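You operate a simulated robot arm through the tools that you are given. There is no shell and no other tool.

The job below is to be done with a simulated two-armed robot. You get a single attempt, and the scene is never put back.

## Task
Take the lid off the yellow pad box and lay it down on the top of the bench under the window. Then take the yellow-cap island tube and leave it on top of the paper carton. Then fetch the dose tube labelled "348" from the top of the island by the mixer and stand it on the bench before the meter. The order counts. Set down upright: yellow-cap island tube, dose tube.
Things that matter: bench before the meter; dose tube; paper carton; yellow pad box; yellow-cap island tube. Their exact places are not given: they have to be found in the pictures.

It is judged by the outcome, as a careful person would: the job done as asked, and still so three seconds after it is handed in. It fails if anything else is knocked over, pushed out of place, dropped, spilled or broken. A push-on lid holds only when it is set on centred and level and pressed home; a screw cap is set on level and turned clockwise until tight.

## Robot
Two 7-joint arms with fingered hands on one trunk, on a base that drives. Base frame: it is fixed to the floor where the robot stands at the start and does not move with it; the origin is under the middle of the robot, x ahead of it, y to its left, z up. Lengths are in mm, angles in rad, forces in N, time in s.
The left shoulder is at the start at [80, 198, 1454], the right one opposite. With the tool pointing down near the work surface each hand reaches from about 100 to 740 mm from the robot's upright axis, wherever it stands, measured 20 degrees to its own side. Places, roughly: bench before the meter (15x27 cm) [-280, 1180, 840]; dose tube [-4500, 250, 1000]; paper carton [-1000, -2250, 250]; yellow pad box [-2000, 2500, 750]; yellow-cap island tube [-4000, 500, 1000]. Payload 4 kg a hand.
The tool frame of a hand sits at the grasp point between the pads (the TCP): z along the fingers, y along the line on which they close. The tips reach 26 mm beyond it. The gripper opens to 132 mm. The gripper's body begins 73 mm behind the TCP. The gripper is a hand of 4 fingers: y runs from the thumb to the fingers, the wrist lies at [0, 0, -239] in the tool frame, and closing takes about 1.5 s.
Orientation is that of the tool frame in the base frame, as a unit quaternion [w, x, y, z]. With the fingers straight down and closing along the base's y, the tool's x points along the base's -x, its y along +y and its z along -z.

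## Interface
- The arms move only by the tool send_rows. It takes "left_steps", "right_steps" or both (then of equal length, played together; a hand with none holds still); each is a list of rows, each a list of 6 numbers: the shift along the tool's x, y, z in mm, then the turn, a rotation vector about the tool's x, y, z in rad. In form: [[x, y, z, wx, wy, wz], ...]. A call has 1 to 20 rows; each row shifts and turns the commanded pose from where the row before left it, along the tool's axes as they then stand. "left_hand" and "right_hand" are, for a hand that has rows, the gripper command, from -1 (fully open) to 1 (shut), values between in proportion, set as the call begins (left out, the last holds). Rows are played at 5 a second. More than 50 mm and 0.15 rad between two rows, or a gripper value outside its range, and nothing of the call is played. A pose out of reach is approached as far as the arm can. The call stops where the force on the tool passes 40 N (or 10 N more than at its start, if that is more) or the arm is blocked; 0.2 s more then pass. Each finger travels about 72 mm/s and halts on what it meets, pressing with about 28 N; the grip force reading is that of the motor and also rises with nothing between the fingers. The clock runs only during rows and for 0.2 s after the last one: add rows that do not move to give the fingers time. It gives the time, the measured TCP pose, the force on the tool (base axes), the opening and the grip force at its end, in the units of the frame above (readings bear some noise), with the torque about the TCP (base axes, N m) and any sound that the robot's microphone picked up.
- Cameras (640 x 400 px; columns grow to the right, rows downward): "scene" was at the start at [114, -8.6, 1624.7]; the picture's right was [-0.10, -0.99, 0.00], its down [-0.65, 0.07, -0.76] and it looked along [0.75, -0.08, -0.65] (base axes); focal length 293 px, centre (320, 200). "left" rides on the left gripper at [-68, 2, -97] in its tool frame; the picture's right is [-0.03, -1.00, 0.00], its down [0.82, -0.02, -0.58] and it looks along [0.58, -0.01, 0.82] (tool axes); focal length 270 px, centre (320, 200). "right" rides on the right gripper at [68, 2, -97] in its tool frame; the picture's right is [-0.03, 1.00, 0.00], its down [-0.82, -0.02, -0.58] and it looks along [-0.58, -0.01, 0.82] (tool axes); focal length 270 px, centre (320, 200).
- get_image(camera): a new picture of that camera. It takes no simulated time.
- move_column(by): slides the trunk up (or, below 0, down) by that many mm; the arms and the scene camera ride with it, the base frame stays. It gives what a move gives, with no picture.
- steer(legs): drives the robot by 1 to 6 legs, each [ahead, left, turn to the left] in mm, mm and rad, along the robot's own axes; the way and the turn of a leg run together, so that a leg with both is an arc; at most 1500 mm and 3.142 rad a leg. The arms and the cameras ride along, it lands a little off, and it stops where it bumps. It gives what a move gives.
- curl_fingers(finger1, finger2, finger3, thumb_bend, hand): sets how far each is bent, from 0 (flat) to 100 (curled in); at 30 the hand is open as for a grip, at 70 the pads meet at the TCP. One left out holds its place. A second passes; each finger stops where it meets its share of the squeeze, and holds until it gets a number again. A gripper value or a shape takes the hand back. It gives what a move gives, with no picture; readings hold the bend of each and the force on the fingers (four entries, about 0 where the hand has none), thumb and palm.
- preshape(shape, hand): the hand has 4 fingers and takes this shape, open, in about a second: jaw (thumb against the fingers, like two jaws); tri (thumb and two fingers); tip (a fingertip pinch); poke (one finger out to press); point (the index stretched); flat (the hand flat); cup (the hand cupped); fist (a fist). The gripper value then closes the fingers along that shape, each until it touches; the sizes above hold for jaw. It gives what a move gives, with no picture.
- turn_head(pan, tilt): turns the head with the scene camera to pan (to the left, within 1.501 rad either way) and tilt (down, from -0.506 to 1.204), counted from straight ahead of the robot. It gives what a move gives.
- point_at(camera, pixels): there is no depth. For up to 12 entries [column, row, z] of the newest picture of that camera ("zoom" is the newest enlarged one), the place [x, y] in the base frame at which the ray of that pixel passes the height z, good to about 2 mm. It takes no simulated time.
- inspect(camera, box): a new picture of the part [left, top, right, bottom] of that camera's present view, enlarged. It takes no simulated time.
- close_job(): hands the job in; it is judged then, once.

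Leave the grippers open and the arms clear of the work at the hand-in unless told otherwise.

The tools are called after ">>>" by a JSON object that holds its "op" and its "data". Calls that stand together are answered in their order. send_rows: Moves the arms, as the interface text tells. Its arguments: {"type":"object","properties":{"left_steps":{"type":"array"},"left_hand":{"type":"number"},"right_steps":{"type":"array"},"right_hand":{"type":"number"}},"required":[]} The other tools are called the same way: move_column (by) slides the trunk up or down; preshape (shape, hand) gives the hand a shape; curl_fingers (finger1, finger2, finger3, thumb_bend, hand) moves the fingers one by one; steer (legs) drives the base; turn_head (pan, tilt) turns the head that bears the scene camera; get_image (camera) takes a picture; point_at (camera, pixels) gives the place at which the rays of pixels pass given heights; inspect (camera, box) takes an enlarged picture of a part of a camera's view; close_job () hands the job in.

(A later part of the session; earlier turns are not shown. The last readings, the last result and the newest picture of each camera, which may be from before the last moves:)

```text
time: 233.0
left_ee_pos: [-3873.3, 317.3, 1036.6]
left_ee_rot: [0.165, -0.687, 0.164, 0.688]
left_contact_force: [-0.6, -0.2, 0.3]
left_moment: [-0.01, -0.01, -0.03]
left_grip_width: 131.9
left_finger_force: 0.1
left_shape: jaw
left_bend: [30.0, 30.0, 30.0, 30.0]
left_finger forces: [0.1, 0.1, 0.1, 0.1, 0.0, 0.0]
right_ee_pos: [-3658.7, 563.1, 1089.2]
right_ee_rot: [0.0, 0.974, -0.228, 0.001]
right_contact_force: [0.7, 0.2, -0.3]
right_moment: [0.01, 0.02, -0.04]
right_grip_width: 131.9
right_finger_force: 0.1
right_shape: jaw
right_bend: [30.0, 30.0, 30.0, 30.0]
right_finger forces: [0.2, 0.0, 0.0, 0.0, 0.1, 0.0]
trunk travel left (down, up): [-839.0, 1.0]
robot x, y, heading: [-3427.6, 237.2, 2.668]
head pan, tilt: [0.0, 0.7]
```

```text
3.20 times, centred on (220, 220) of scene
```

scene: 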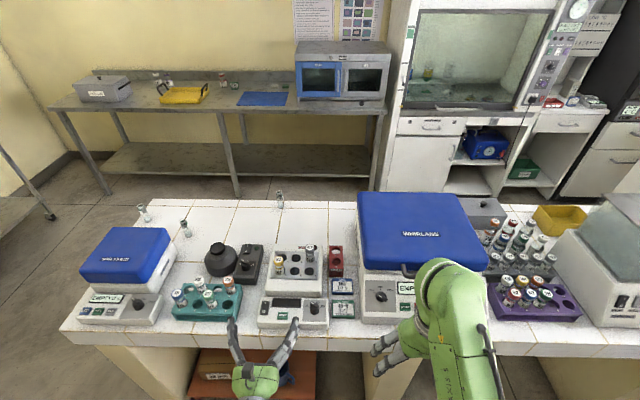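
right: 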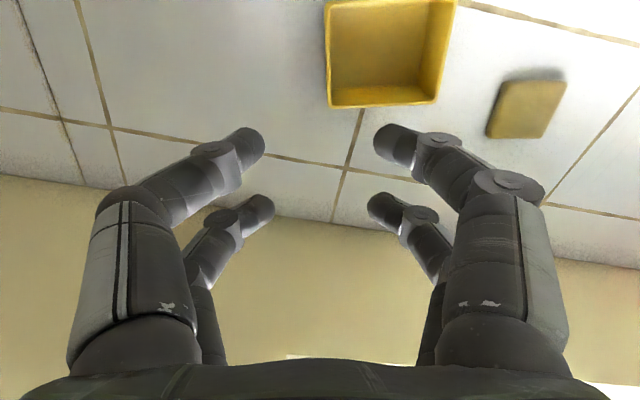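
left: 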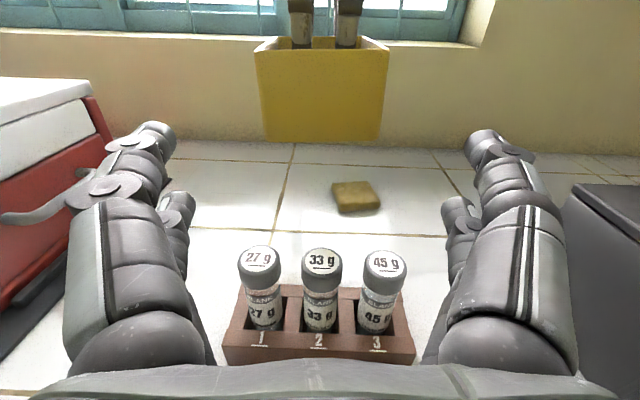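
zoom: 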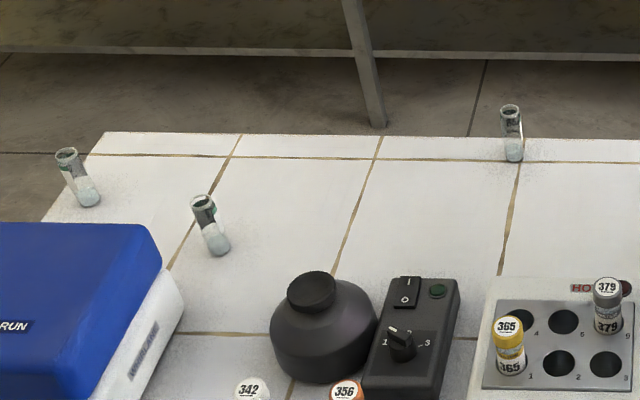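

Tube "365" in the heater block matches the given rough place, and the free tube at (186,230) matches the dose tube place. Take the left hand camera view (left hand already points forward).

>>> {"op": "get_image", "data": {"camera": "left"}}

>>> {"op": "get_image", "data": {"camera": "right"}}

```text
taken
```

left: 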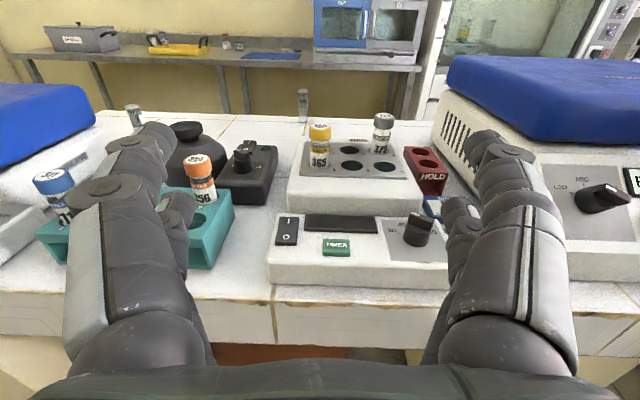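

```text
taken
```

right: 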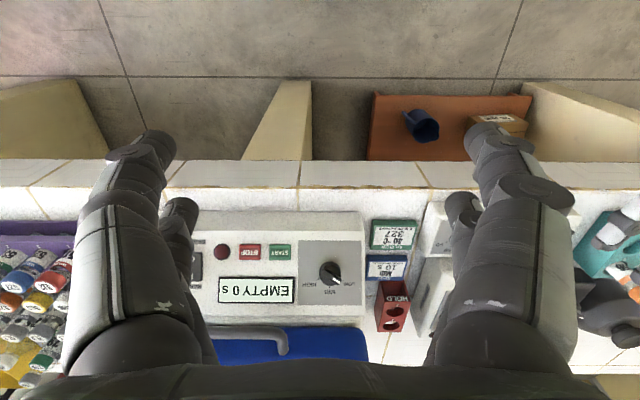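

Tube 365 is straight ahead of the left hand (column 319). Triangulate with both cameras.

>>> {"op": "point_at", "data": {"camera": "left", "pixels": [[319, 127, 980], [319, 127, 1000], [319, 127, 1020], [319, 165, 940], [319, 165, 960], [350, 215, 900], [384, 117, 1000]]}}

>>> {"op": "inspect", "data": {"camera": "left", "box": [260, 90, 440, 220]}}

>>> {"op": "point_at", "data": {"camera": "scene", "pixels": [[279, 256, 980], [279, 256, 1000], [279, 256, 1020], [279, 274, 940], [279, 274, 960]]}}

```text
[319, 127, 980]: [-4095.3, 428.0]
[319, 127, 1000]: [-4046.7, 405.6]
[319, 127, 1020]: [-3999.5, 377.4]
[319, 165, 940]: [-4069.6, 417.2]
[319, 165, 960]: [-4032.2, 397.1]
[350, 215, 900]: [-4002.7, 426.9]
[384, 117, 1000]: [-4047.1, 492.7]
```

```text
3.08 times, centred on (350, 155) of left
```

zoom: 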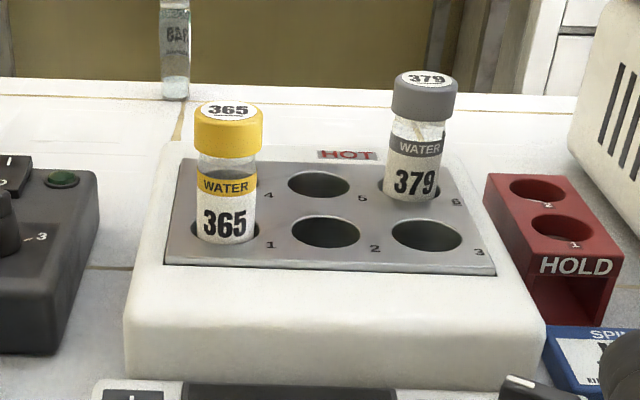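

```text
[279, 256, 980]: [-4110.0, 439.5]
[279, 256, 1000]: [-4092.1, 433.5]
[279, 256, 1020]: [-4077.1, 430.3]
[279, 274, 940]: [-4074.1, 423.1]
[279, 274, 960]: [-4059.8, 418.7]
```

Cap top is at z≈977, block surface ≈926, tube centre ≈ 688 mm ahead, 133 left. I'll raise the left hand 110 mm, then lower the trunk 150 mm for good reach.

>>> {"op": "send_rows", "data": {"left_steps": [[-37, 0, 0, 0, 0, 0], [-37, 0, 0, 0, 0, 0], [-36, 0, 0, 0, 0, 0], [0, 0, 0, 0, 0, 0], [0, 0, 0, 0, 0, 0]], "left_hand": -0.06}}

>>> {"op": "move_column", "data": {"by": -130}}

>>> {"op": "get_image", "data": {"camera": "left"}}

>>> {"op": "get_image", "data": {"camera": "scene"}}

```text
time: 234.2
left_ee_pos: [-3874.2, 315.9, 1146.1]
left_ee_rot: [0.165, -0.686, 0.164, 0.689]
left_contact_force: [-0.2, 0.5, 0.2]
left_moment: [-0.01, -0.03, -0.02]
left_grip_width: 70.6
left_finger_force: 0.1
left_shape: jaw
left_bend: [72.0, 72.0, 72.0, 70.0]
left_finger forces: [0.0, 0.0, 0.0, 0.0, 0.0, 0.0]
right_ee_pos: [-3659.8, 562.0, 1090.1]
right_ee_rot: [0.0, 0.974, -0.228, 0.002]
right_contact_force: [0.1, -1.3, -0.3]
right_moment: [0.02, 0.0, 0.0]
right_grip_width: 131.7
right_finger_force: 0.0
right_shape: jaw
right_bend: [30.0, 30.0, 30.0, 30.0]
right_finger forces: [0.0, 0.1, 0.0, 0.1, 0.0, 0.0]
trunk travel left (down, up): [-839.0, 1.0]
robot x, y, heading: [-3425.5, 234.8, 2.672]
head pan, tilt: [0.0, 0.7]
```

```text
time: 235.8
left_ee_pos: [-3874.5, 315.7, 1014.9]
left_ee_rot: [0.166, -0.687, 0.165, 0.688]
left_contact_force: [-0.5, 0.1, 0.0]
left_moment: [0.01, -0.01, -0.01]
left_grip_width: 70.4
left_finger_force: 0.0
left_shape: jaw
left_bend: [72.0, 72.0, 72.0, 70.0]
left_finger forces: [0.1, 0.0, 0.0, 0.0, 0.0, 0.1]
right_ee_pos: [-3659.4, 563.7, 959.8]
right_ee_rot: [0.001, 0.974, -0.228, 0.0]
right_contact_force: [-0.6, -0.1, -0.4]
right_moment: [0.01, -0.01, 0.01]
right_grip_width: 132.1
right_finger_force: 0.1
right_shape: jaw
right_bend: [30.0, 30.0, 30.0, 30.0]
right_finger forces: [0.1, 0.1, 0.0, 0.1, 0.0, 0.1]
trunk travel left (down, up): [-709.0, 131.0]
robot x, y, heading: [-3427.6, 234.7, 2.672]
head pan, tilt: [0.0, 0.7]
```

```text
taken
```

left: 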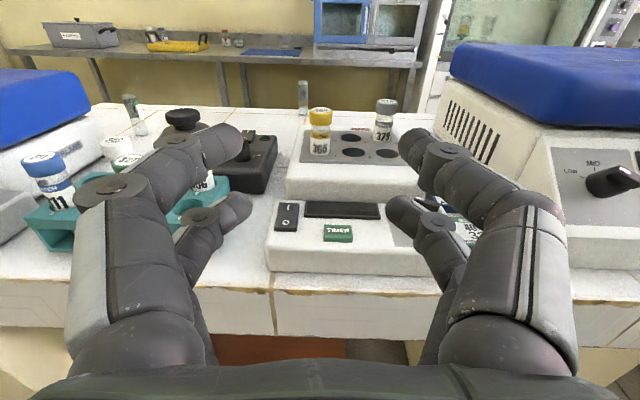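

```text
taken
```

scene: 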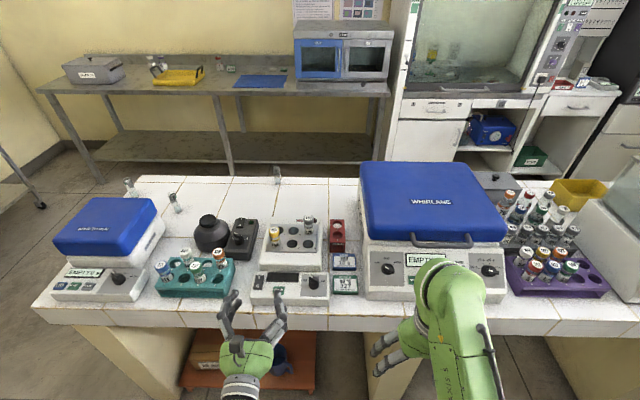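

Consistent with the estimate. Advance the left hand 190 mm forward at this height and look.

>>> {"op": "send_rows", "data": {"left_steps": [[0, 0, 30, 0, 0, 0], [0, 0, 40, 0, 0, 0], [0, 0, 40, 0, 0, 0], [0, 0, 40, 0, 0, 0], [0, 0, 40, 0, 0, 0], [0, 0, 0, 0, 0, 0]]}}

>>> {"op": "get_image", "data": {"camera": "left"}}

>>> {"op": "inspect", "data": {"camera": "scene", "box": [200, 190, 380, 310]}}

```text
time: 237.2
left_ee_pos: [-4042.8, 402.4, 1017.5]
left_ee_rot: [0.166, -0.686, 0.164, 0.69]
left_contact_force: [-0.5, 0.5, 0.3]
left_moment: [0.04, -0.05, 0.01]
left_grip_width: 70.5
left_finger_force: 0.0
left_shape: jaw
left_bend: [72.0, 72.0, 72.0, 70.0]
left_finger forces: [0.0, 0.0, 0.1, 0.0, 0.0, 0.0]
right_ee_pos: [-3659.0, 563.3, 959.5]
right_ee_rot: [0.0, 0.974, -0.228, 0.001]
right_contact_force: [1.1, -0.2, 0.1]
right_moment: [0.02, 0.01, 0.0]
right_grip_width: 131.8
right_finger_force: 0.1
right_shape: jaw
right_bend: [30.0, 30.0, 30.0, 30.0]
right_finger forces: [0.0, 0.1, 0.0, 0.0, 0.0, 0.0]
trunk travel left (down, up): [-709.0, 131.0]
robot x, y, heading: [-3428.3, 233.5, 2.67]
head pan, tilt: [0.0, 0.7]
```

```text
taken
```

left: 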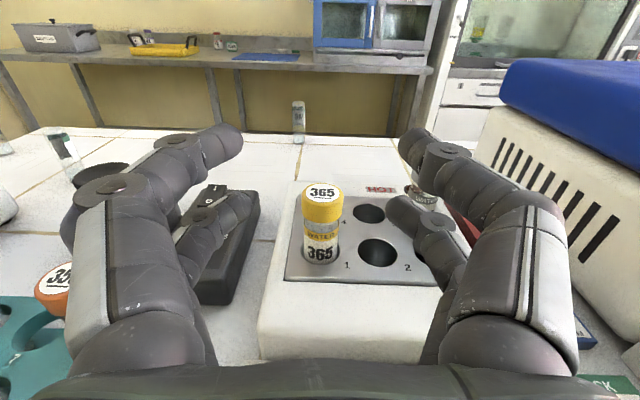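

```text
3.33 times, centred on (290, 250) of scene
```

zoom: 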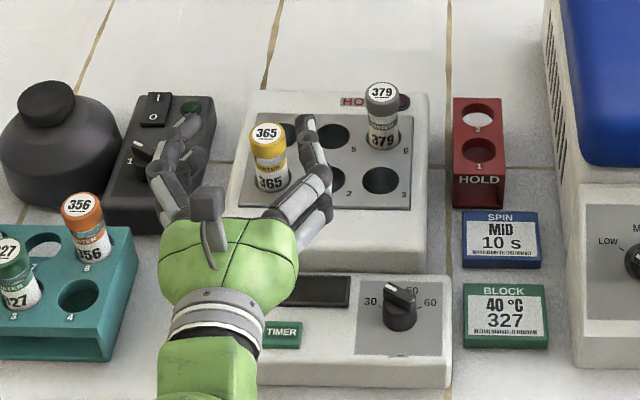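

Tube is 66 mm ahead of the TCP and centred. Before advancing, check the height of the black mixer box under the left finger: compare its far-right top corner in both cameras.

>>> {"op": "point_at", "data": {"camera": "scene", "pixels": [[258, 220, 900], [258, 220, 930], [258, 220, 960], [273, 253, 980]]}}

>>> {"op": "point_at", "data": {"camera": "left", "pixels": [[258, 190, 900], [258, 190, 930], [258, 190, 960], [321, 192, 980], [321, 262, 926]]}}

>>> {"op": "inspect", "data": {"camera": "left", "box": [160, 120, 400, 290]}}

```text
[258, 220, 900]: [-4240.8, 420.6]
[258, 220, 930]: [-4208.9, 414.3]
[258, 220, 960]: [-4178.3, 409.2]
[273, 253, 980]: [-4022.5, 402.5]
```

```text
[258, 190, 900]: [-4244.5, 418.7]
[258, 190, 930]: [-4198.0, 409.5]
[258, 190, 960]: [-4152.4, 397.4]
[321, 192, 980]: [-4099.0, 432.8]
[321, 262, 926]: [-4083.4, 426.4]
```

```text
2.35 times, centred on (280, 205) of left
```

zoom: 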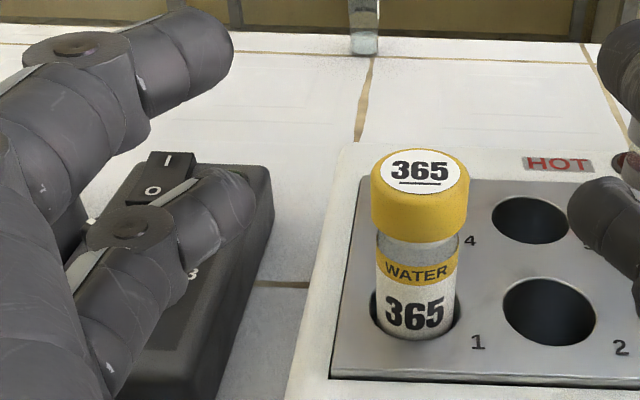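

Mixer box top is low (~903), clear. Advance 66 mm, then descend 47 mm around the tube.

>>> {"op": "send_rows", "data": {"left_steps": [[0, -1, 22, 0, 0, 0], [0, 0, 22, 0, 0, 0], [0, 0, 22, 0, 0, 0], [0, 0, 0, 0, 0, 0], [16, 0, 0, 0, 0, 0], [16, 0, 0, 0, 0, 0], [15, 0, 0, 0, 0, 0], [0, 0, 0, 0, 0, 0]]}}

>>> {"op": "get_image", "data": {"camera": "left"}}

>>> {"op": "inspect", "data": {"camera": "scene", "box": [200, 190, 380, 310]}}

```text
time: 238.9
left_ee_pos: [-4101.5, 433.9, 970.2]
left_ee_rot: [0.165, -0.686, 0.163, 0.689]
left_contact_force: [0.1, -0.1, 0.8]
left_moment: [0.03, 0.02, -0.02]
left_grip_width: 70.7
left_finger_force: 0.0
left_shape: jaw
left_bend: [72.0, 72.0, 72.0, 70.0]
left_finger forces: [0.0, 0.1, 0.1, 0.0, 0.0, 0.1]
right_ee_pos: [-3659.2, 563.2, 959.9]
right_ee_rot: [0.0, 0.974, -0.228, 0.001]
right_contact_force: [-1.1, -0.1, 0.1]
right_moment: [-0.02, -0.04, 0.0]
right_grip_width: 131.9
right_finger_force: 0.0
right_shape: jaw
right_bend: [30.0, 30.0, 30.0, 30.0]
right_finger forces: [0.0, 0.0, 0.0, 0.0, 0.0, 0.1]
trunk travel left (down, up): [-709.0, 131.0]
robot x, y, heading: [-3428.5, 237.5, 2.674]
head pan, tilt: [0.0, 0.7]
```

```text
taken
```

left: 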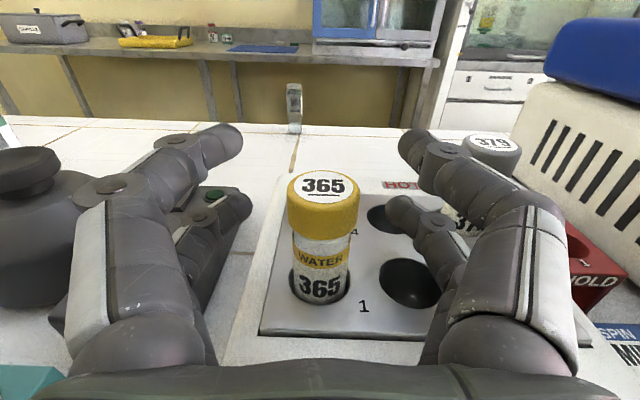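

```text
3.33 times, centred on (290, 250) of scene
```

zoom: 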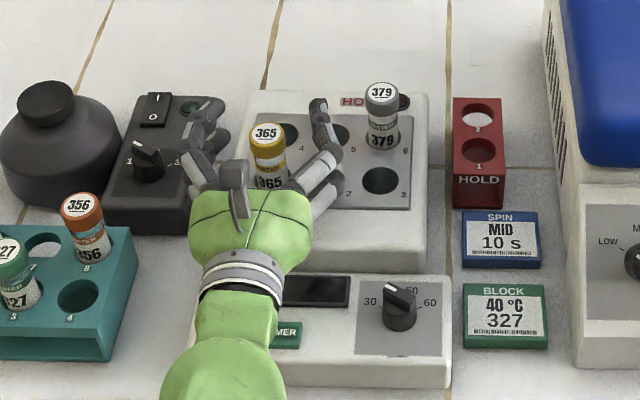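

Tube is centred between the fingers. Close the left hand.

>>> {"op": "send_rows", "data": {"left_steps": [[0, 0, 0, 0, 0, 0], [0, 0, 0, 0, 0, 0], [0, 0, 0, 0, 0, 0], [0, 0, 0, 0, 0, 0], [0, 0, 0, 0, 0, 0], [0, 0, 0, 0, 0, 0]], "left_hand": 1}}

>>> {"op": "get_image", "data": {"camera": "left"}}

```text
time: 240.3
left_ee_pos: [-4101.7, 433.7, 969.8]
left_ee_rot: [0.165, -0.687, 0.163, 0.689]
left_contact_force: [-0.3, 0.6, 0.1]
left_moment: [0.0, 0.01, -0.03]
left_grip_width: 0.2
left_finger_force: 28.4
left_shape: jaw
left_bend: [62.0, 63.0, 63.0, 70.0]
left_finger forces: [0.1, 0.1, 0.0, 0.0, 0.8, 0.0]
right_ee_pos: [-3659.2, 563.7, 960.0]
right_ee_rot: [0.001, 0.974, -0.229, 0.001]
right_contact_force: [-0.4, 0.0, -0.3]
right_moment: [-0.01, -0.01, -0.01]
right_grip_width: 132.0
right_finger_force: 0.1
right_shape: jaw
right_bend: [30.0, 30.0, 30.0, 30.0]
right_finger forces: [0.0, 0.0, 0.0, 0.1, 0.0, 0.1]
trunk travel left (down, up): [-709.0, 131.0]
robot x, y, heading: [-3425.2, 237.1, 2.672]
head pan, tilt: [0.0, 0.7]
```

```text
taken
```

left: 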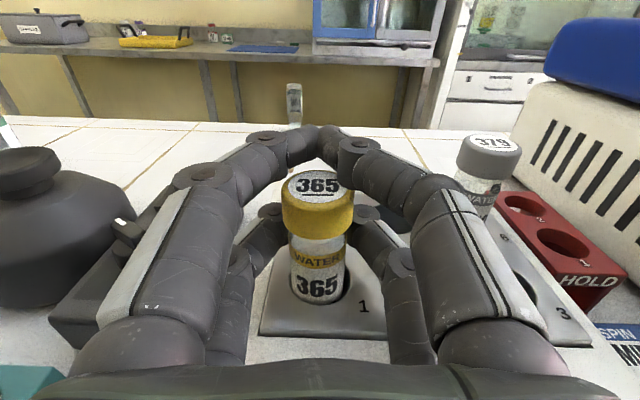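

The fingers closed beyond the tube (it sits loose in the cage behind the tips). Reopen, back off 15 mm so the fingertips meet the tube sides, and close again.

>>> {"op": "send_rows", "data": {"left_steps": [[0, 0, 0, 0, 0, 0], [0, 0, 0, 0, 0, 0], [0, 0, 0, 0, 0, 0], [0, 0, 0, 0, 0, 0], [0, 0, 0, 0, 0, 0], [0, 0, -8, 0, 0, 0], [0, 0, -8, 0, 0, 0], [0, 0, 0, 0, 0, 0]], "left_hand": -0.06}}

>>> {"op": "send_rows", "data": {"left_steps": [[0, 0, 0, 0, 0, 0], [0, 0, 0, 0, 0, 0], [0, 0, 0, 0, 0, 0], [0, 0, 0, 0, 0, 0], [0, 0, 0, 0, 0, 0], [0, 0, 0, 0, 0, 0]], "left_hand": 1}}

>>> {"op": "get_image", "data": {"camera": "left"}}

```text
time: 242.2
left_ee_pos: [-4088.0, 425.2, 969.6]
left_ee_rot: [0.166, -0.686, 0.165, 0.689]
left_contact_force: [-0.1, 0.2, 0.3]
left_moment: [0.0, -0.04, 0.03]
left_grip_width: 69.6
left_finger_force: 0.1
left_shape: jaw
left_bend: [72.0, 72.0, 72.0, 70.0]
left_finger forces: [0.0, 0.0, 0.0, 0.0, 0.0, 0.1]
right_ee_pos: [-3659.8, 564.2, 958.8]
right_ee_rot: [0.0, 0.974, -0.228, -0.001]
right_contact_force: [0.1, 1.2, 0.0]
right_moment: [0.01, 0.03, -0.03]
right_grip_width: 132.3
right_finger_force: 0.0
right_shape: jaw
right_bend: [30.0, 30.0, 30.0, 30.0]
right_finger forces: [0.1, 0.0, 0.1, 0.0, 0.0, 0.0]
trunk travel left (down, up): [-709.0, 131.0]
robot x, y, heading: [-3425.7, 234.6, 2.674]
head pan, tilt: [0.0, 0.7]
```

```text
time: 243.6
left_ee_pos: [-4088.0, 426.1, 969.8]
left_ee_rot: [0.166, -0.686, 0.164, 0.689]
left_contact_force: [-1.7, 2.0, 1.6]
left_moment: [0.05, 0.1, 0.0]
left_grip_width: 0.0
left_finger_force: 27.9
left_shape: jaw
left_bend: [61.0, 73.0, 73.0, 70.0]
left_finger forces: [0.0, 21.1, 21.2, 0.1, 0.4, 0.1]
right_ee_pos: [-3659.0, 563.2, 959.7]
right_ee_rot: [0.0, 0.974, -0.228, 0.0]
right_contact_force: [0.5, 0.1, 0.1]
right_moment: [0.01, 0.01, 0.02]
right_grip_width: 132.0
right_finger_force: 0.0
right_shape: jaw
right_bend: [30.0, 30.0, 30.0, 30.0]
right_finger forces: [0.0, 0.0, 0.0, 0.1, 0.0, 0.1]
trunk travel left (down, up): [-709.0, 131.0]
robot x, y, heading: [-3425.0, 236.5, 2.668]
head pan, tilt: [0.0, 0.7]
```

```text
taken
```

left: 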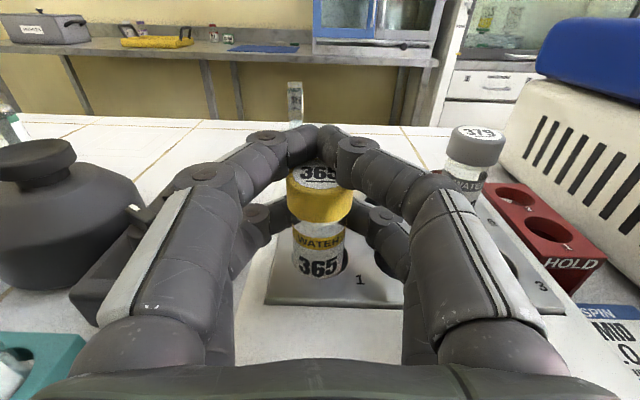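

Fingers 2 and 3 hold the tube (21 N). Lift straight up slowly.

>>> {"op": "send_rows", "data": {"left_steps": [[-5, 0, 0, 0, 0, 0], [-8, 0, 0, 0, 0, 0], [-10, 0, 0, 0, 0, 0], [-12, 0, 0, 0, 0, 0], [-15, 0, 0, 0, 0, 0], [-15, 0, 0, 0, 0, 0], [-15, 0, 0, 0, 0, 0], [0, 0, 0, 0, 0, 0]]}}

>>> {"op": "get_image", "data": {"camera": "left"}}

>>> {"op": "inspect", "data": {"camera": "scene", "box": [200, 170, 380, 290]}}

```text
time: 245.3
left_ee_pos: [-4087.3, 427.3, 1049.4]
left_ee_rot: [0.166, -0.686, 0.164, 0.689]
left_contact_force: [-0.4, -0.6, -0.7]
left_moment: [0.0, 0.02, 0.02]
left_grip_width: 0.3
left_finger_force: 27.9
left_shape: jaw
left_bend: [61.0, 73.0, 73.0, 70.0]
left_finger forces: [0.0, 20.5, 20.5, 0.1, 0.1, 0.1]
right_ee_pos: [-3659.3, 562.7, 958.4]
right_ee_rot: [0.0, 0.974, -0.228, 0.001]
right_contact_force: [-0.9, 0.5, 0.2]
right_moment: [0.0, 0.0, 0.02]
right_grip_width: 132.2
right_finger_force: 0.1
right_shape: jaw
right_bend: [30.0, 30.0, 30.0, 30.0]
right_finger forces: [0.0, 0.1, 0.0, 0.1, 0.1, 0.1]
trunk travel left (down, up): [-709.0, 131.0]
robot x, y, heading: [-3424.9, 237.6, 2.674]
head pan, tilt: [0.0, 0.7]
```

```text
taken
```

left: 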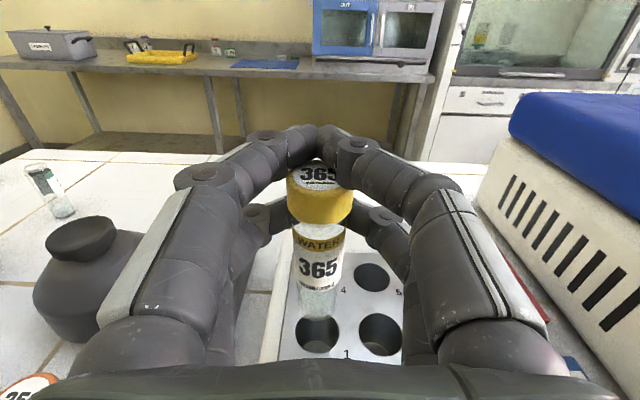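

```text
3.33 times, centred on (290, 230) of scene
```

zoom: 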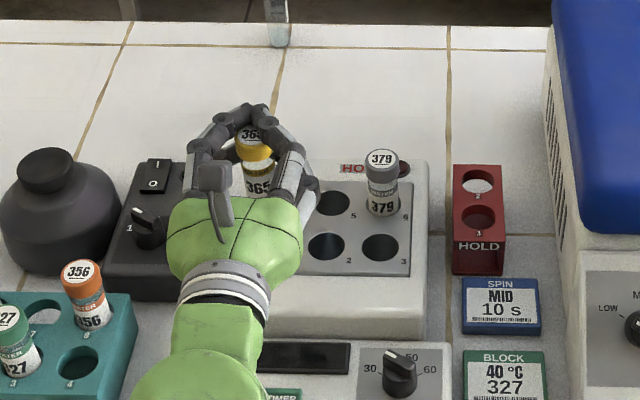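

Tube comes out cleanly. Lift 50 mm more and retract toward me.

>>> {"op": "send_rows", "data": {"left_steps": [[-15, 0, 0, 0, 0, 0], [-20, 0, 0, 0, 0, 0], [-20, 0, 0, 0, 0, 0], [0, 0, -20, 0, 0, 0], [0, 0, -30, 0, 0, 0], [0, 0, -35, 0, 0, 0], [0, 0, -35, 0, 0, 0], [0, 0, -35, 0, 0, 0], [0, 0, -35, 0, 0, 0], [0, 0, -30, 0, 0, 0], [0, 0, 0, 0, 0, 0]]}}

>>> {"op": "get_image", "data": {"camera": "left"}}

>>> {"op": "get_image", "data": {"camera": "scene"}}

```text
time: 247.8
left_ee_pos: [-3891.8, 326.2, 1106.1]
left_ee_rot: [0.165, -0.687, 0.164, 0.688]
left_contact_force: [-0.7, 0.0, 0.6]
left_moment: [-0.01, 0.01, 0.03]
left_grip_width: 0.3
left_finger_force: 28.2
left_shape: jaw
left_bend: [61.0, 76.0, 75.0, 70.0]
left_finger forces: [0.0, 0.0, 0.0, 0.0, 0.0, 0.1]
right_ee_pos: [-3659.6, 563.7, 958.8]
right_ee_rot: [0.0, 0.974, -0.228, 0.001]
right_contact_force: [-0.2, -0.6, -1.2]
right_moment: [-0.01, 0.03, 0.0]
right_grip_width: 131.9
right_finger_force: 0.2
right_shape: jaw
right_bend: [30.0, 30.0, 30.0, 30.0]
right_finger forces: [0.1, 0.0, 0.0, 0.0, 0.0, 0.0]
trunk travel left (down, up): [-709.0, 131.0]
robot x, y, heading: [-3427.7, 241.1, 2.674]
head pan, tilt: [0.0, 0.7]
```

```text
taken
```

left: 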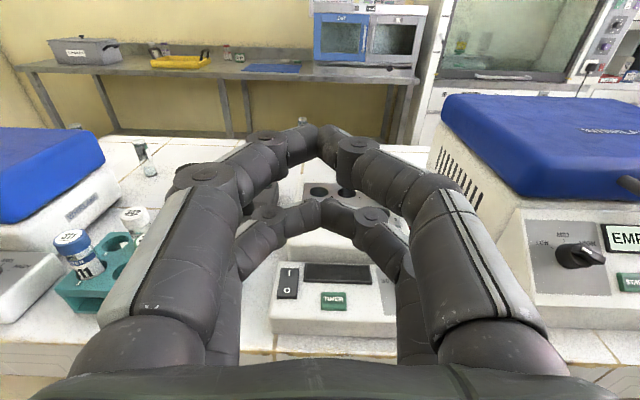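

```text
taken
```

scene: 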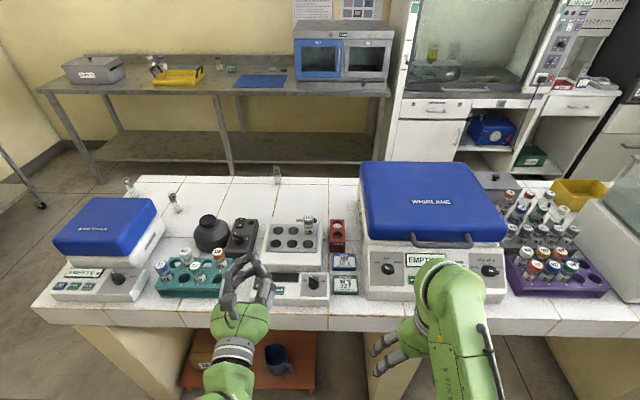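

The grip lost the tube. Find it: zoom in on the heater block area.

>>> {"op": "inspect", "data": {"camera": "scene", "box": [130, 180, 370, 320]}}

>>> {"op": "inspect", "data": {"camera": "left", "box": [220, 120, 440, 280]}}

>>> {"op": "inspect", "data": {"camera": "scene", "box": [160, 230, 400, 400]}}

```text
2.67 times, centred on (250, 250) of scene
```

zoom: 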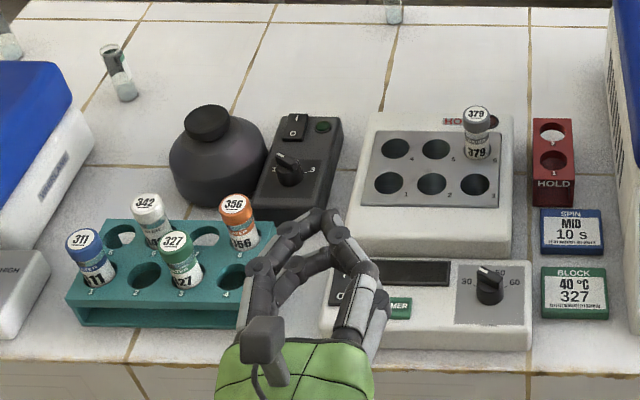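

```text
2.50 times, centred on (330, 200) of left
```

zoom: 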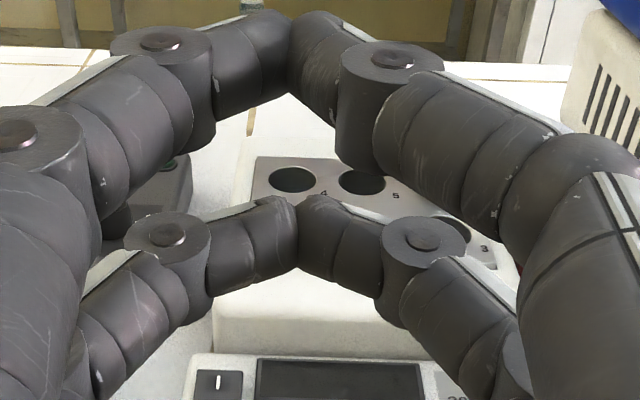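

```text
2.35 times, centred on (280, 315) of scene
```

zoom: 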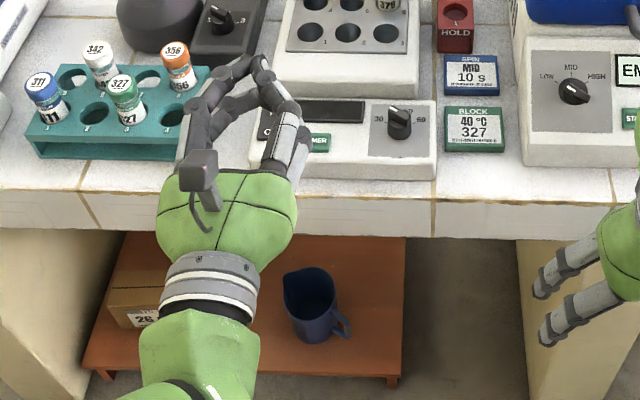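

Not visible on the island. Look at the floor and in front of the robot.

>>> {"op": "turn_head", "data": {"pan": 0.2, "tilt": 1.2}}

>>> {"op": "get_image", "data": {"camera": "scene"}}

>>> {"op": "get_image", "data": {"camera": "right"}}

```text
time: 248.7
left_ee_pos: [-3892.0, 326.4, 1105.0]
left_ee_rot: [0.166, -0.687, 0.165, 0.689]
left_contact_force: [-0.1, 0.4, 0.5]
left_moment: [0.01, 0.02, -0.03]
left_grip_width: 0.1
left_finger_force: 28.0
left_shape: jaw
left_bend: [61.0, 76.0, 75.0, 70.0]
left_finger forces: [0.0, 0.0, 0.1, 0.0, 0.1, 0.0]
right_ee_pos: [-3660.5, 562.2, 959.7]
right_ee_rot: [0.001, 0.974, -0.228, 0.001]
right_contact_force: [-0.7, 0.1, 0.0]
right_moment: [0.0, 0.02, 0.0]
right_grip_width: 131.7
right_finger_force: 0.0
right_shape: jaw
right_bend: [30.0, 30.0, 30.0, 30.0]
right_finger forces: [0.0, 0.0, 0.0, 0.0, 0.1, 0.1]
trunk travel left (down, up): [-709.0, 131.0]
robot x, y, heading: [-3428.2, 239.4, 2.673]
head pan, tilt: [0.201, 1.201]
```

```text
taken
```

scene: 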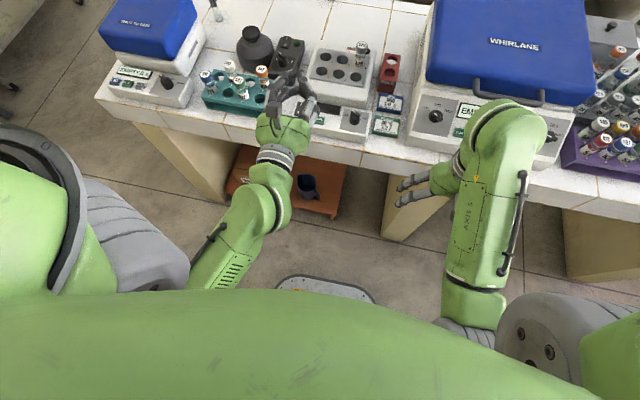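

```text
taken
```

right: 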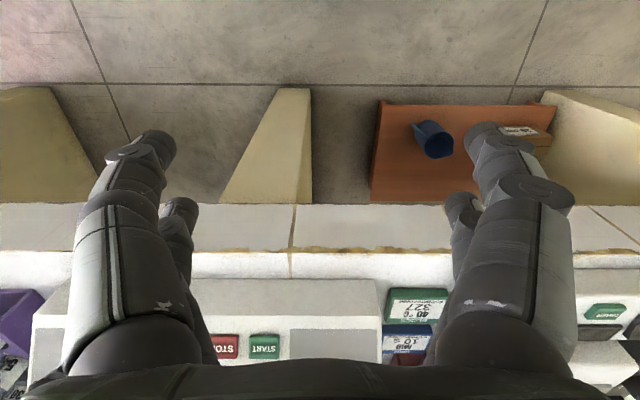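

Zoom around the left hand and the area beneath it.

>>> {"op": "inspect", "data": {"camera": "scene", "box": [220, 30, 380, 140]}}

>>> {"op": "inspect", "data": {"camera": "scene", "box": [160, 120, 420, 300]}}

>>> {"op": "inspect", "data": {"camera": "left", "box": [0, 100, 640, 400]}}

```text
3.64 times, centred on (300, 85) of scene
```

zoom: 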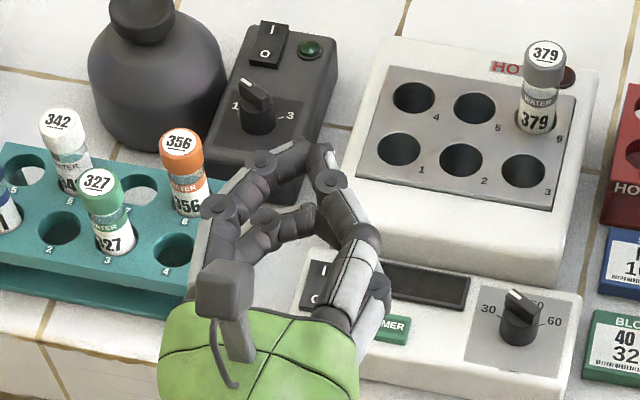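

```text
2.22 times, centred on (290, 210) of scene
```

zoom: 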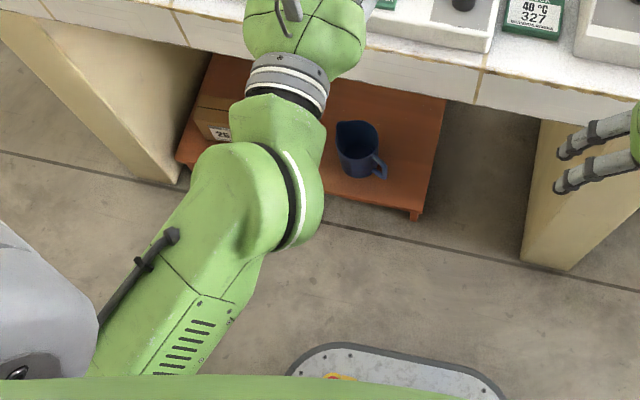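

```text
1.00 times, centred on (320, 250) of left (not enlarged: the box is as wide or as high as the picture)
```

zoom: 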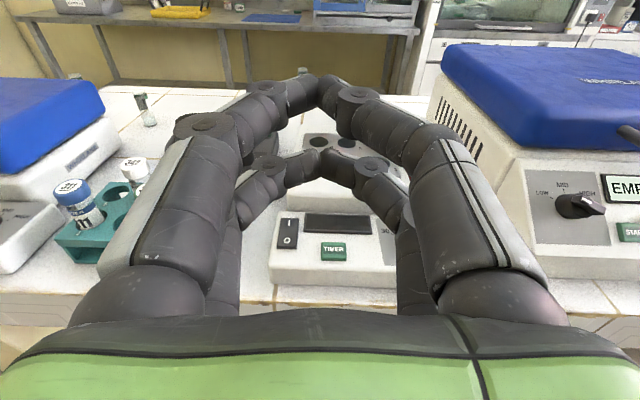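

Still not visible; it may be hidden under the hand. Raise the hand and move it left/back to reveal the area beneath.

>>> {"op": "send_rows", "data": {"left_steps": [[-30, 0, 0, 0, 0, 0], [-30, 0, 0, 0, 0, 0], [0, 0, -30, 0, 0, 0], [0, 0, -30, 0, 0, 0], [0, 0, -30, 0, 0, 0], [0, 0, 0, 0, 0, 0]]}}

>>> {"op": "turn_head", "data": {"pan": 0.25, "tilt": 0.9}}

>>> {"op": "get_image", "data": {"camera": "scene"}}

>>> {"op": "get_image", "data": {"camera": "left"}}

```text
time: 250.1
left_ee_pos: [-3809.7, 286.6, 1165.3]
left_ee_rot: [0.165, -0.686, 0.163, 0.689]
left_contact_force: [-0.3, 0.9, 0.1]
left_moment: [-0.01, -0.01, -0.02]
left_grip_width: 0.0
left_finger_force: 28.2
left_shape: jaw
left_bend: [61.0, 76.0, 75.0, 70.0]
left_finger forces: [0.0, 0.0, 0.1, 0.0, 0.0, 0.1]
right_ee_pos: [-3659.2, 563.2, 958.8]
right_ee_rot: [0.0, 0.974, -0.228, 0.001]
right_contact_force: [0.0, -0.2, 0.5]
right_moment: [-0.02, -0.02, -0.03]
right_grip_width: 131.6
right_finger_force: 0.1
right_shape: jaw
right_bend: [30.0, 30.0, 30.0, 30.0]
right_finger forces: [0.1, 0.0, 0.1, 0.1, 0.0, 0.1]
trunk travel left (down, up): [-709.0, 131.0]
robot x, y, heading: [-3427.4, 235.7, 2.672]
head pan, tilt: [0.201, 1.201]
```

```text
time: 250.9
left_ee_pos: [-3810.6, 286.6, 1164.6]
left_ee_rot: [0.165, -0.686, 0.163, 0.69]
left_contact_force: [0.4, 0.6, -0.1]
left_moment: [0.01, -0.02, 0.04]
left_grip_width: 0.0
left_finger_force: 28.1
left_shape: jaw
left_bend: [61.0, 76.0, 75.0, 70.0]
left_finger forces: [0.0, 0.1, 0.0, 0.0, 0.1, 0.0]
right_ee_pos: [-3658.5, 563.1, 959.6]
right_ee_rot: [0.0, 0.974, -0.228, 0.001]
right_contact_force: [0.7, 0.2, -0.3]
right_moment: [-0.03, -0.01, 0.03]
right_grip_width: 131.9
right_finger_force: 0.0
right_shape: jaw
right_bend: [30.0, 30.0, 30.0, 30.0]
right_finger forces: [0.0, 0.1, 0.0, 0.1, 0.0, 0.0]
trunk travel left (down, up): [-709.0, 131.0]
robot x, y, heading: [-3428.1, 238.2, 2.668]
head pan, tilt: [0.25, 0.901]
```

```text
taken
```

scene: 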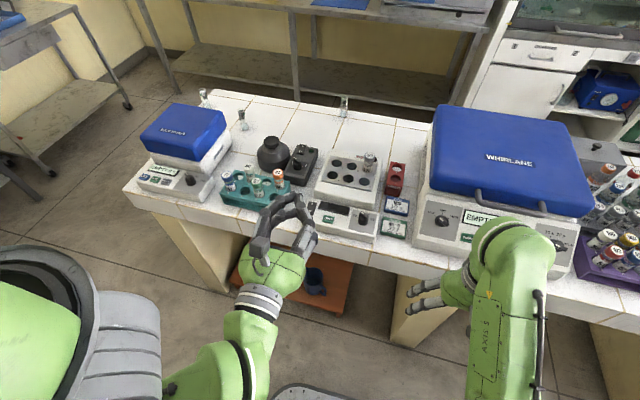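

```text
taken
```

left: 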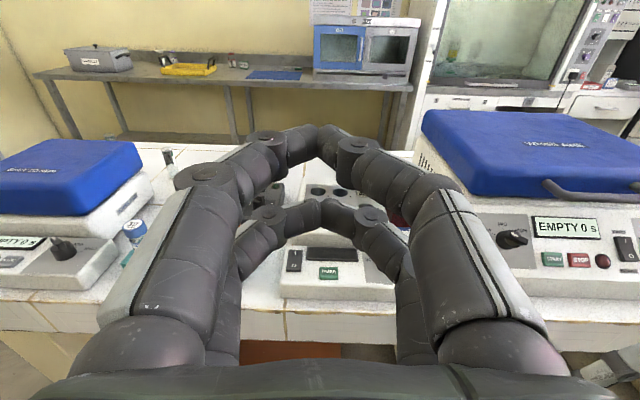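

Zoom the whole island front area and floor again at higher detail.

>>> {"op": "inspect", "data": {"camera": "scene", "box": [220, 120, 420, 260]}}

>>> {"op": "inspect", "data": {"camera": "scene", "box": [160, 230, 420, 400]}}

>>> {"op": "inspect", "data": {"camera": "scene", "box": [60, 40, 320, 200]}}

```text
2.86 times, centred on (320, 190) of scene
```

zoom: 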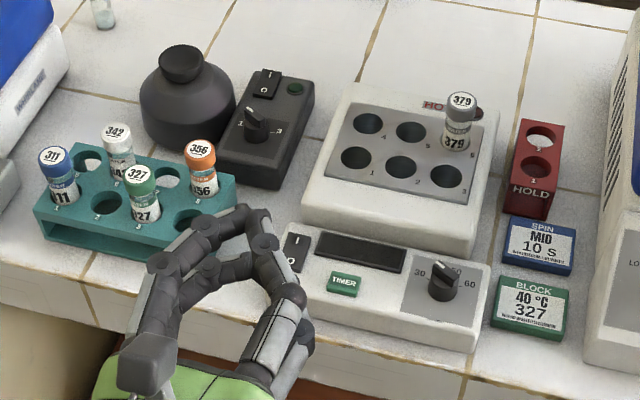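

```text
2.35 times, centred on (290, 315) of scene
```

zoom: 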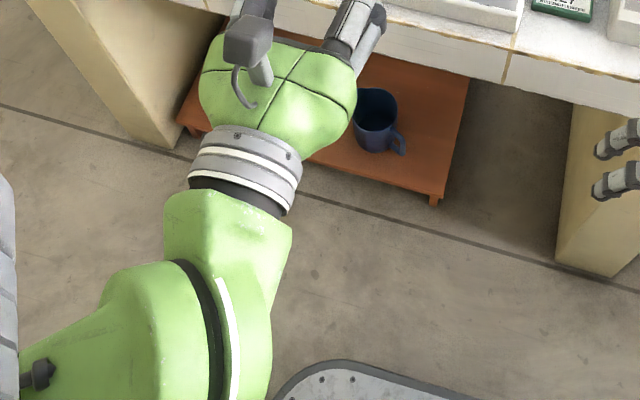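

```text
2.46 times, centred on (190, 120) of scene
```

zoom: 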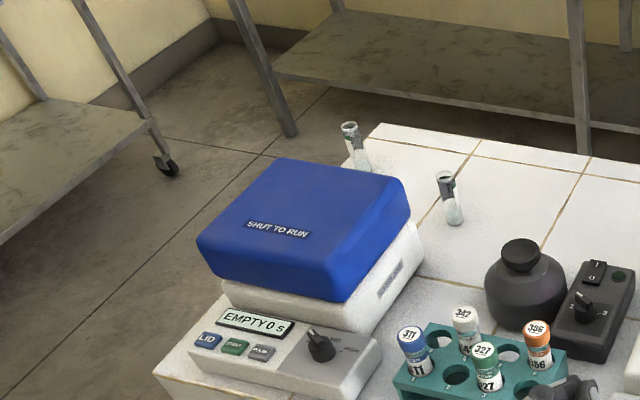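

Not on the island nor on visible floor. Perhaps it is still caught under the hand; raise the left hand toward camera level to see its underside.

>>> {"op": "send_rows", "data": {"left_steps": [[-20, 0, 25, 0, 0, 0], [-20, 0, 25, 0, 0, 0], [-20, 0, 25, 0, 0, 0], [-20, 0, 25, 0, 0, 0], [-20, 0, 25, 0, 0, 0], [-20, 0, 25, 0, 0, 0], [-20, 0, 25, 0, 0, 0], [-20, 0, 25, 0, 0, 0], [0, 0, 0, 0, 0, 0]]}}

>>> {"op": "turn_head", "data": {"pan": 0.2, "tilt": 0.5}}

>>> {"op": "get_image", "data": {"camera": "scene"}}

>>> {"op": "get_image", "data": {"camera": "left"}}

```text
time: 252.9
left_ee_pos: [-3987.8, 375.8, 1326.2]
left_ee_rot: [0.166, -0.686, 0.163, 0.689]
left_contact_force: [0.3, -1.3, -0.4]
left_moment: [0.01, -0.01, 0.0]
left_grip_width: 0.0
left_finger_force: 27.8
left_shape: jaw
left_bend: [61.0, 76.0, 75.0, 70.0]
left_finger forces: [0.1, 0.0, 0.0, 0.0, 0.0, 0.0]
right_ee_pos: [-3660.1, 563.4, 959.9]
right_ee_rot: [0.0, 0.974, -0.228, 0.001]
right_contact_force: [-0.2, 0.8, -0.8]
right_moment: [0.01, 0.01, -0.02]
right_grip_width: 132.1
right_finger_force: 0.0
right_shape: jaw
right_bend: [30.0, 30.0, 30.0, 30.0]
right_finger forces: [0.1, 0.0, 0.0, 0.0, 0.1, 0.1]
trunk travel left (down, up): [-709.0, 131.0]
robot x, y, heading: [-3428.7, 239.4, 2.677]
head pan, tilt: [0.25, 0.901]
```

```text
time: 253.8
left_ee_pos: [-3988.8, 375.7, 1324.3]
left_ee_rot: [0.165, -0.687, 0.164, 0.689]
left_contact_force: [-0.2, 0.2, 0.1]
left_moment: [-0.01, 0.0, 0.02]
left_grip_width: 0.1
left_finger_force: 28.0
left_shape: jaw
left_bend: [61.0, 76.0, 75.0, 70.0]
left_finger forces: [0.1, 0.0, 0.0, 0.0, 0.0, 0.0]
right_ee_pos: [-3658.5, 561.6, 960.2]
right_ee_rot: [0.0, 0.974, -0.229, 0.001]
right_contact_force: [-0.7, 0.2, 0.1]
right_moment: [-0.04, 0.02, -0.01]
right_grip_width: 131.7
right_finger_force: 0.0
right_shape: jaw
right_bend: [30.0, 30.0, 30.0, 30.0]
right_finger forces: [0.1, 0.1, 0.1, 0.0, 0.0, 0.1]
trunk travel left (down, up): [-709.0, 131.0]
robot x, y, heading: [-3424.3, 237.1, 2.671]
head pan, tilt: [0.201, 0.499]
```

```text
taken
```

scene: 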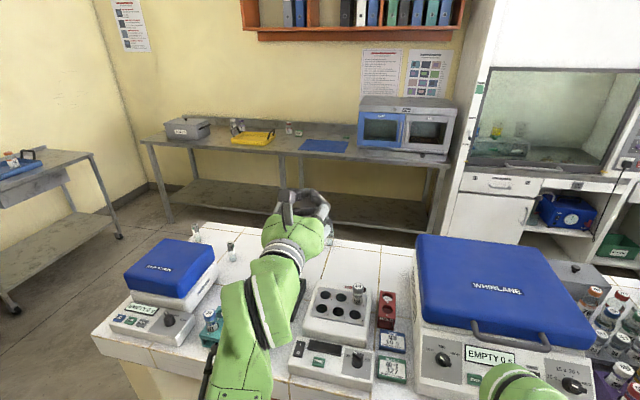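

```text
taken
```

left: 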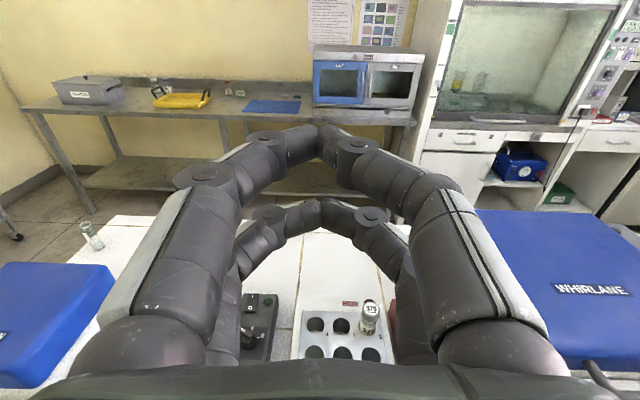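

Check zooms of the left-camera view and then the floor around the robot's sides.

>>> {"op": "inspect", "data": {"camera": "left", "box": [60, 160, 480, 400]}}

>>> {"op": "inspect", "data": {"camera": "scene", "box": [200, 170, 420, 320]}}

>>> {"op": "turn_head", "data": {"pan": 1.0, "tilt": 1.1}}

>>> {"op": "get_image", "data": {"camera": "scene"}}

>>> {"op": "turn_head", "data": {"pan": -0.8, "tilt": 1.1}}

>>> {"op": "get_image", "data": {"camera": "scene"}}

```text
1.52 times, centred on (270, 280) of left
```

zoom: 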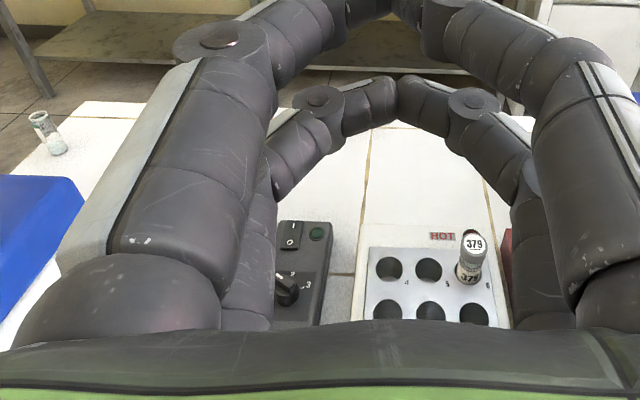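

```text
2.67 times, centred on (310, 245) of scene
```

zoom: 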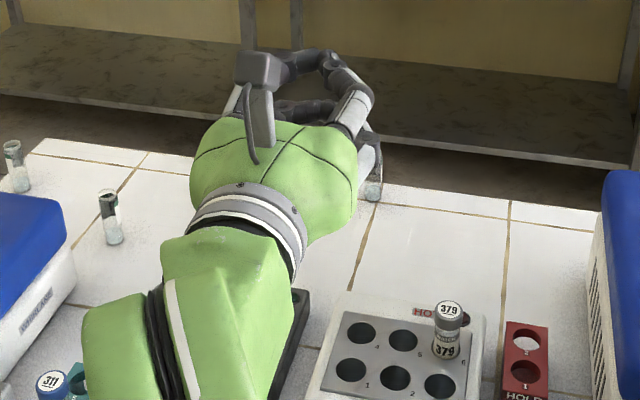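

```text
time: 254.9
left_ee_pos: [-3988.1, 375.9, 1324.9]
left_ee_rot: [0.165, -0.687, 0.164, 0.689]
left_contact_force: [1.8, -0.3, -0.5]
left_moment: [-0.01, -0.07, 0.0]
left_grip_width: 0.2
left_finger_force: 28.0
left_shape: jaw
left_bend: [61.0, 76.0, 75.0, 70.0]
left_finger forces: [0.1, 0.1, 0.0, 0.1, 0.1, 0.0]
right_ee_pos: [-3659.4, 562.5, 959.7]
right_ee_rot: [0.001, 0.974, -0.228, 0.0]
right_contact_force: [0.4, 0.2, 0.0]
right_moment: [0.0, 0.03, 0.01]
right_grip_width: 131.7
right_finger_force: 0.1
right_shape: jaw
right_bend: [30.0, 30.0, 30.0, 30.0]
right_finger forces: [0.1, 0.0, 0.0, 0.0, 0.0, 0.0]
trunk travel left (down, up): [-709.0, 131.0]
robot x, y, heading: [-3427.3, 237.1, 2.667]
head pan, tilt: [1.0, 1.1]
```

```text
taken
```

scene: 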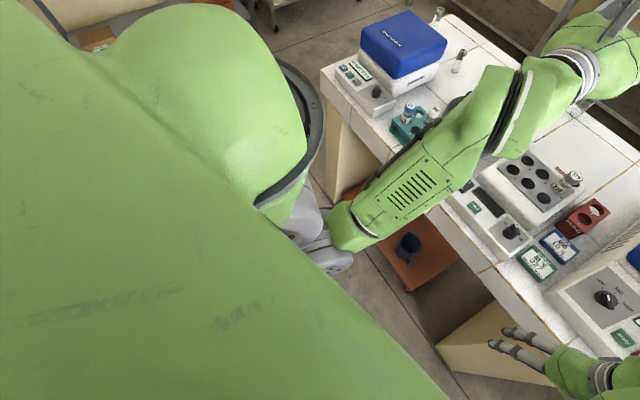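

```text
time: 256.7
left_ee_pos: [-3987.9, 375.4, 1325.7]
left_ee_rot: [0.165, -0.687, 0.164, 0.688]
left_contact_force: [-0.5, 0.2, 0.1]
left_moment: [0.02, -0.01, -0.01]
left_grip_width: 0.0
left_finger_force: 28.2
left_shape: jaw
left_bend: [61.0, 76.0, 75.0, 70.0]
left_finger forces: [0.1, 0.0, 0.0, 0.0, 0.0, 0.0]
right_ee_pos: [-3659.6, 563.4, 959.4]
right_ee_rot: [0.001, 0.973, -0.229, 0.0]
right_contact_force: [0.1, 0.1, 0.3]
right_moment: [0.0, -0.03, 0.0]
right_grip_width: 132.0
right_finger_force: 0.0
right_shape: jaw
right_bend: [30.0, 30.0, 30.0, 30.0]
right_finger forces: [0.1, 0.0, 0.0, 0.0, 0.0, 0.0]
trunk travel left (down, up): [-709.0, 131.0]
robot x, y, heading: [-3428.3, 238.1, 2.674]
head pan, tilt: [-0.799, 1.1]
```

```text
taken
```

scene: 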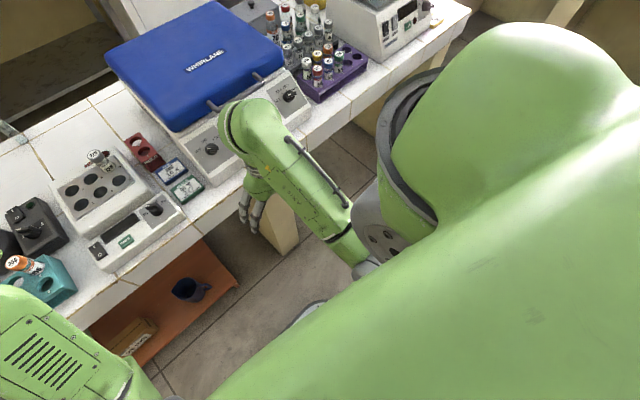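

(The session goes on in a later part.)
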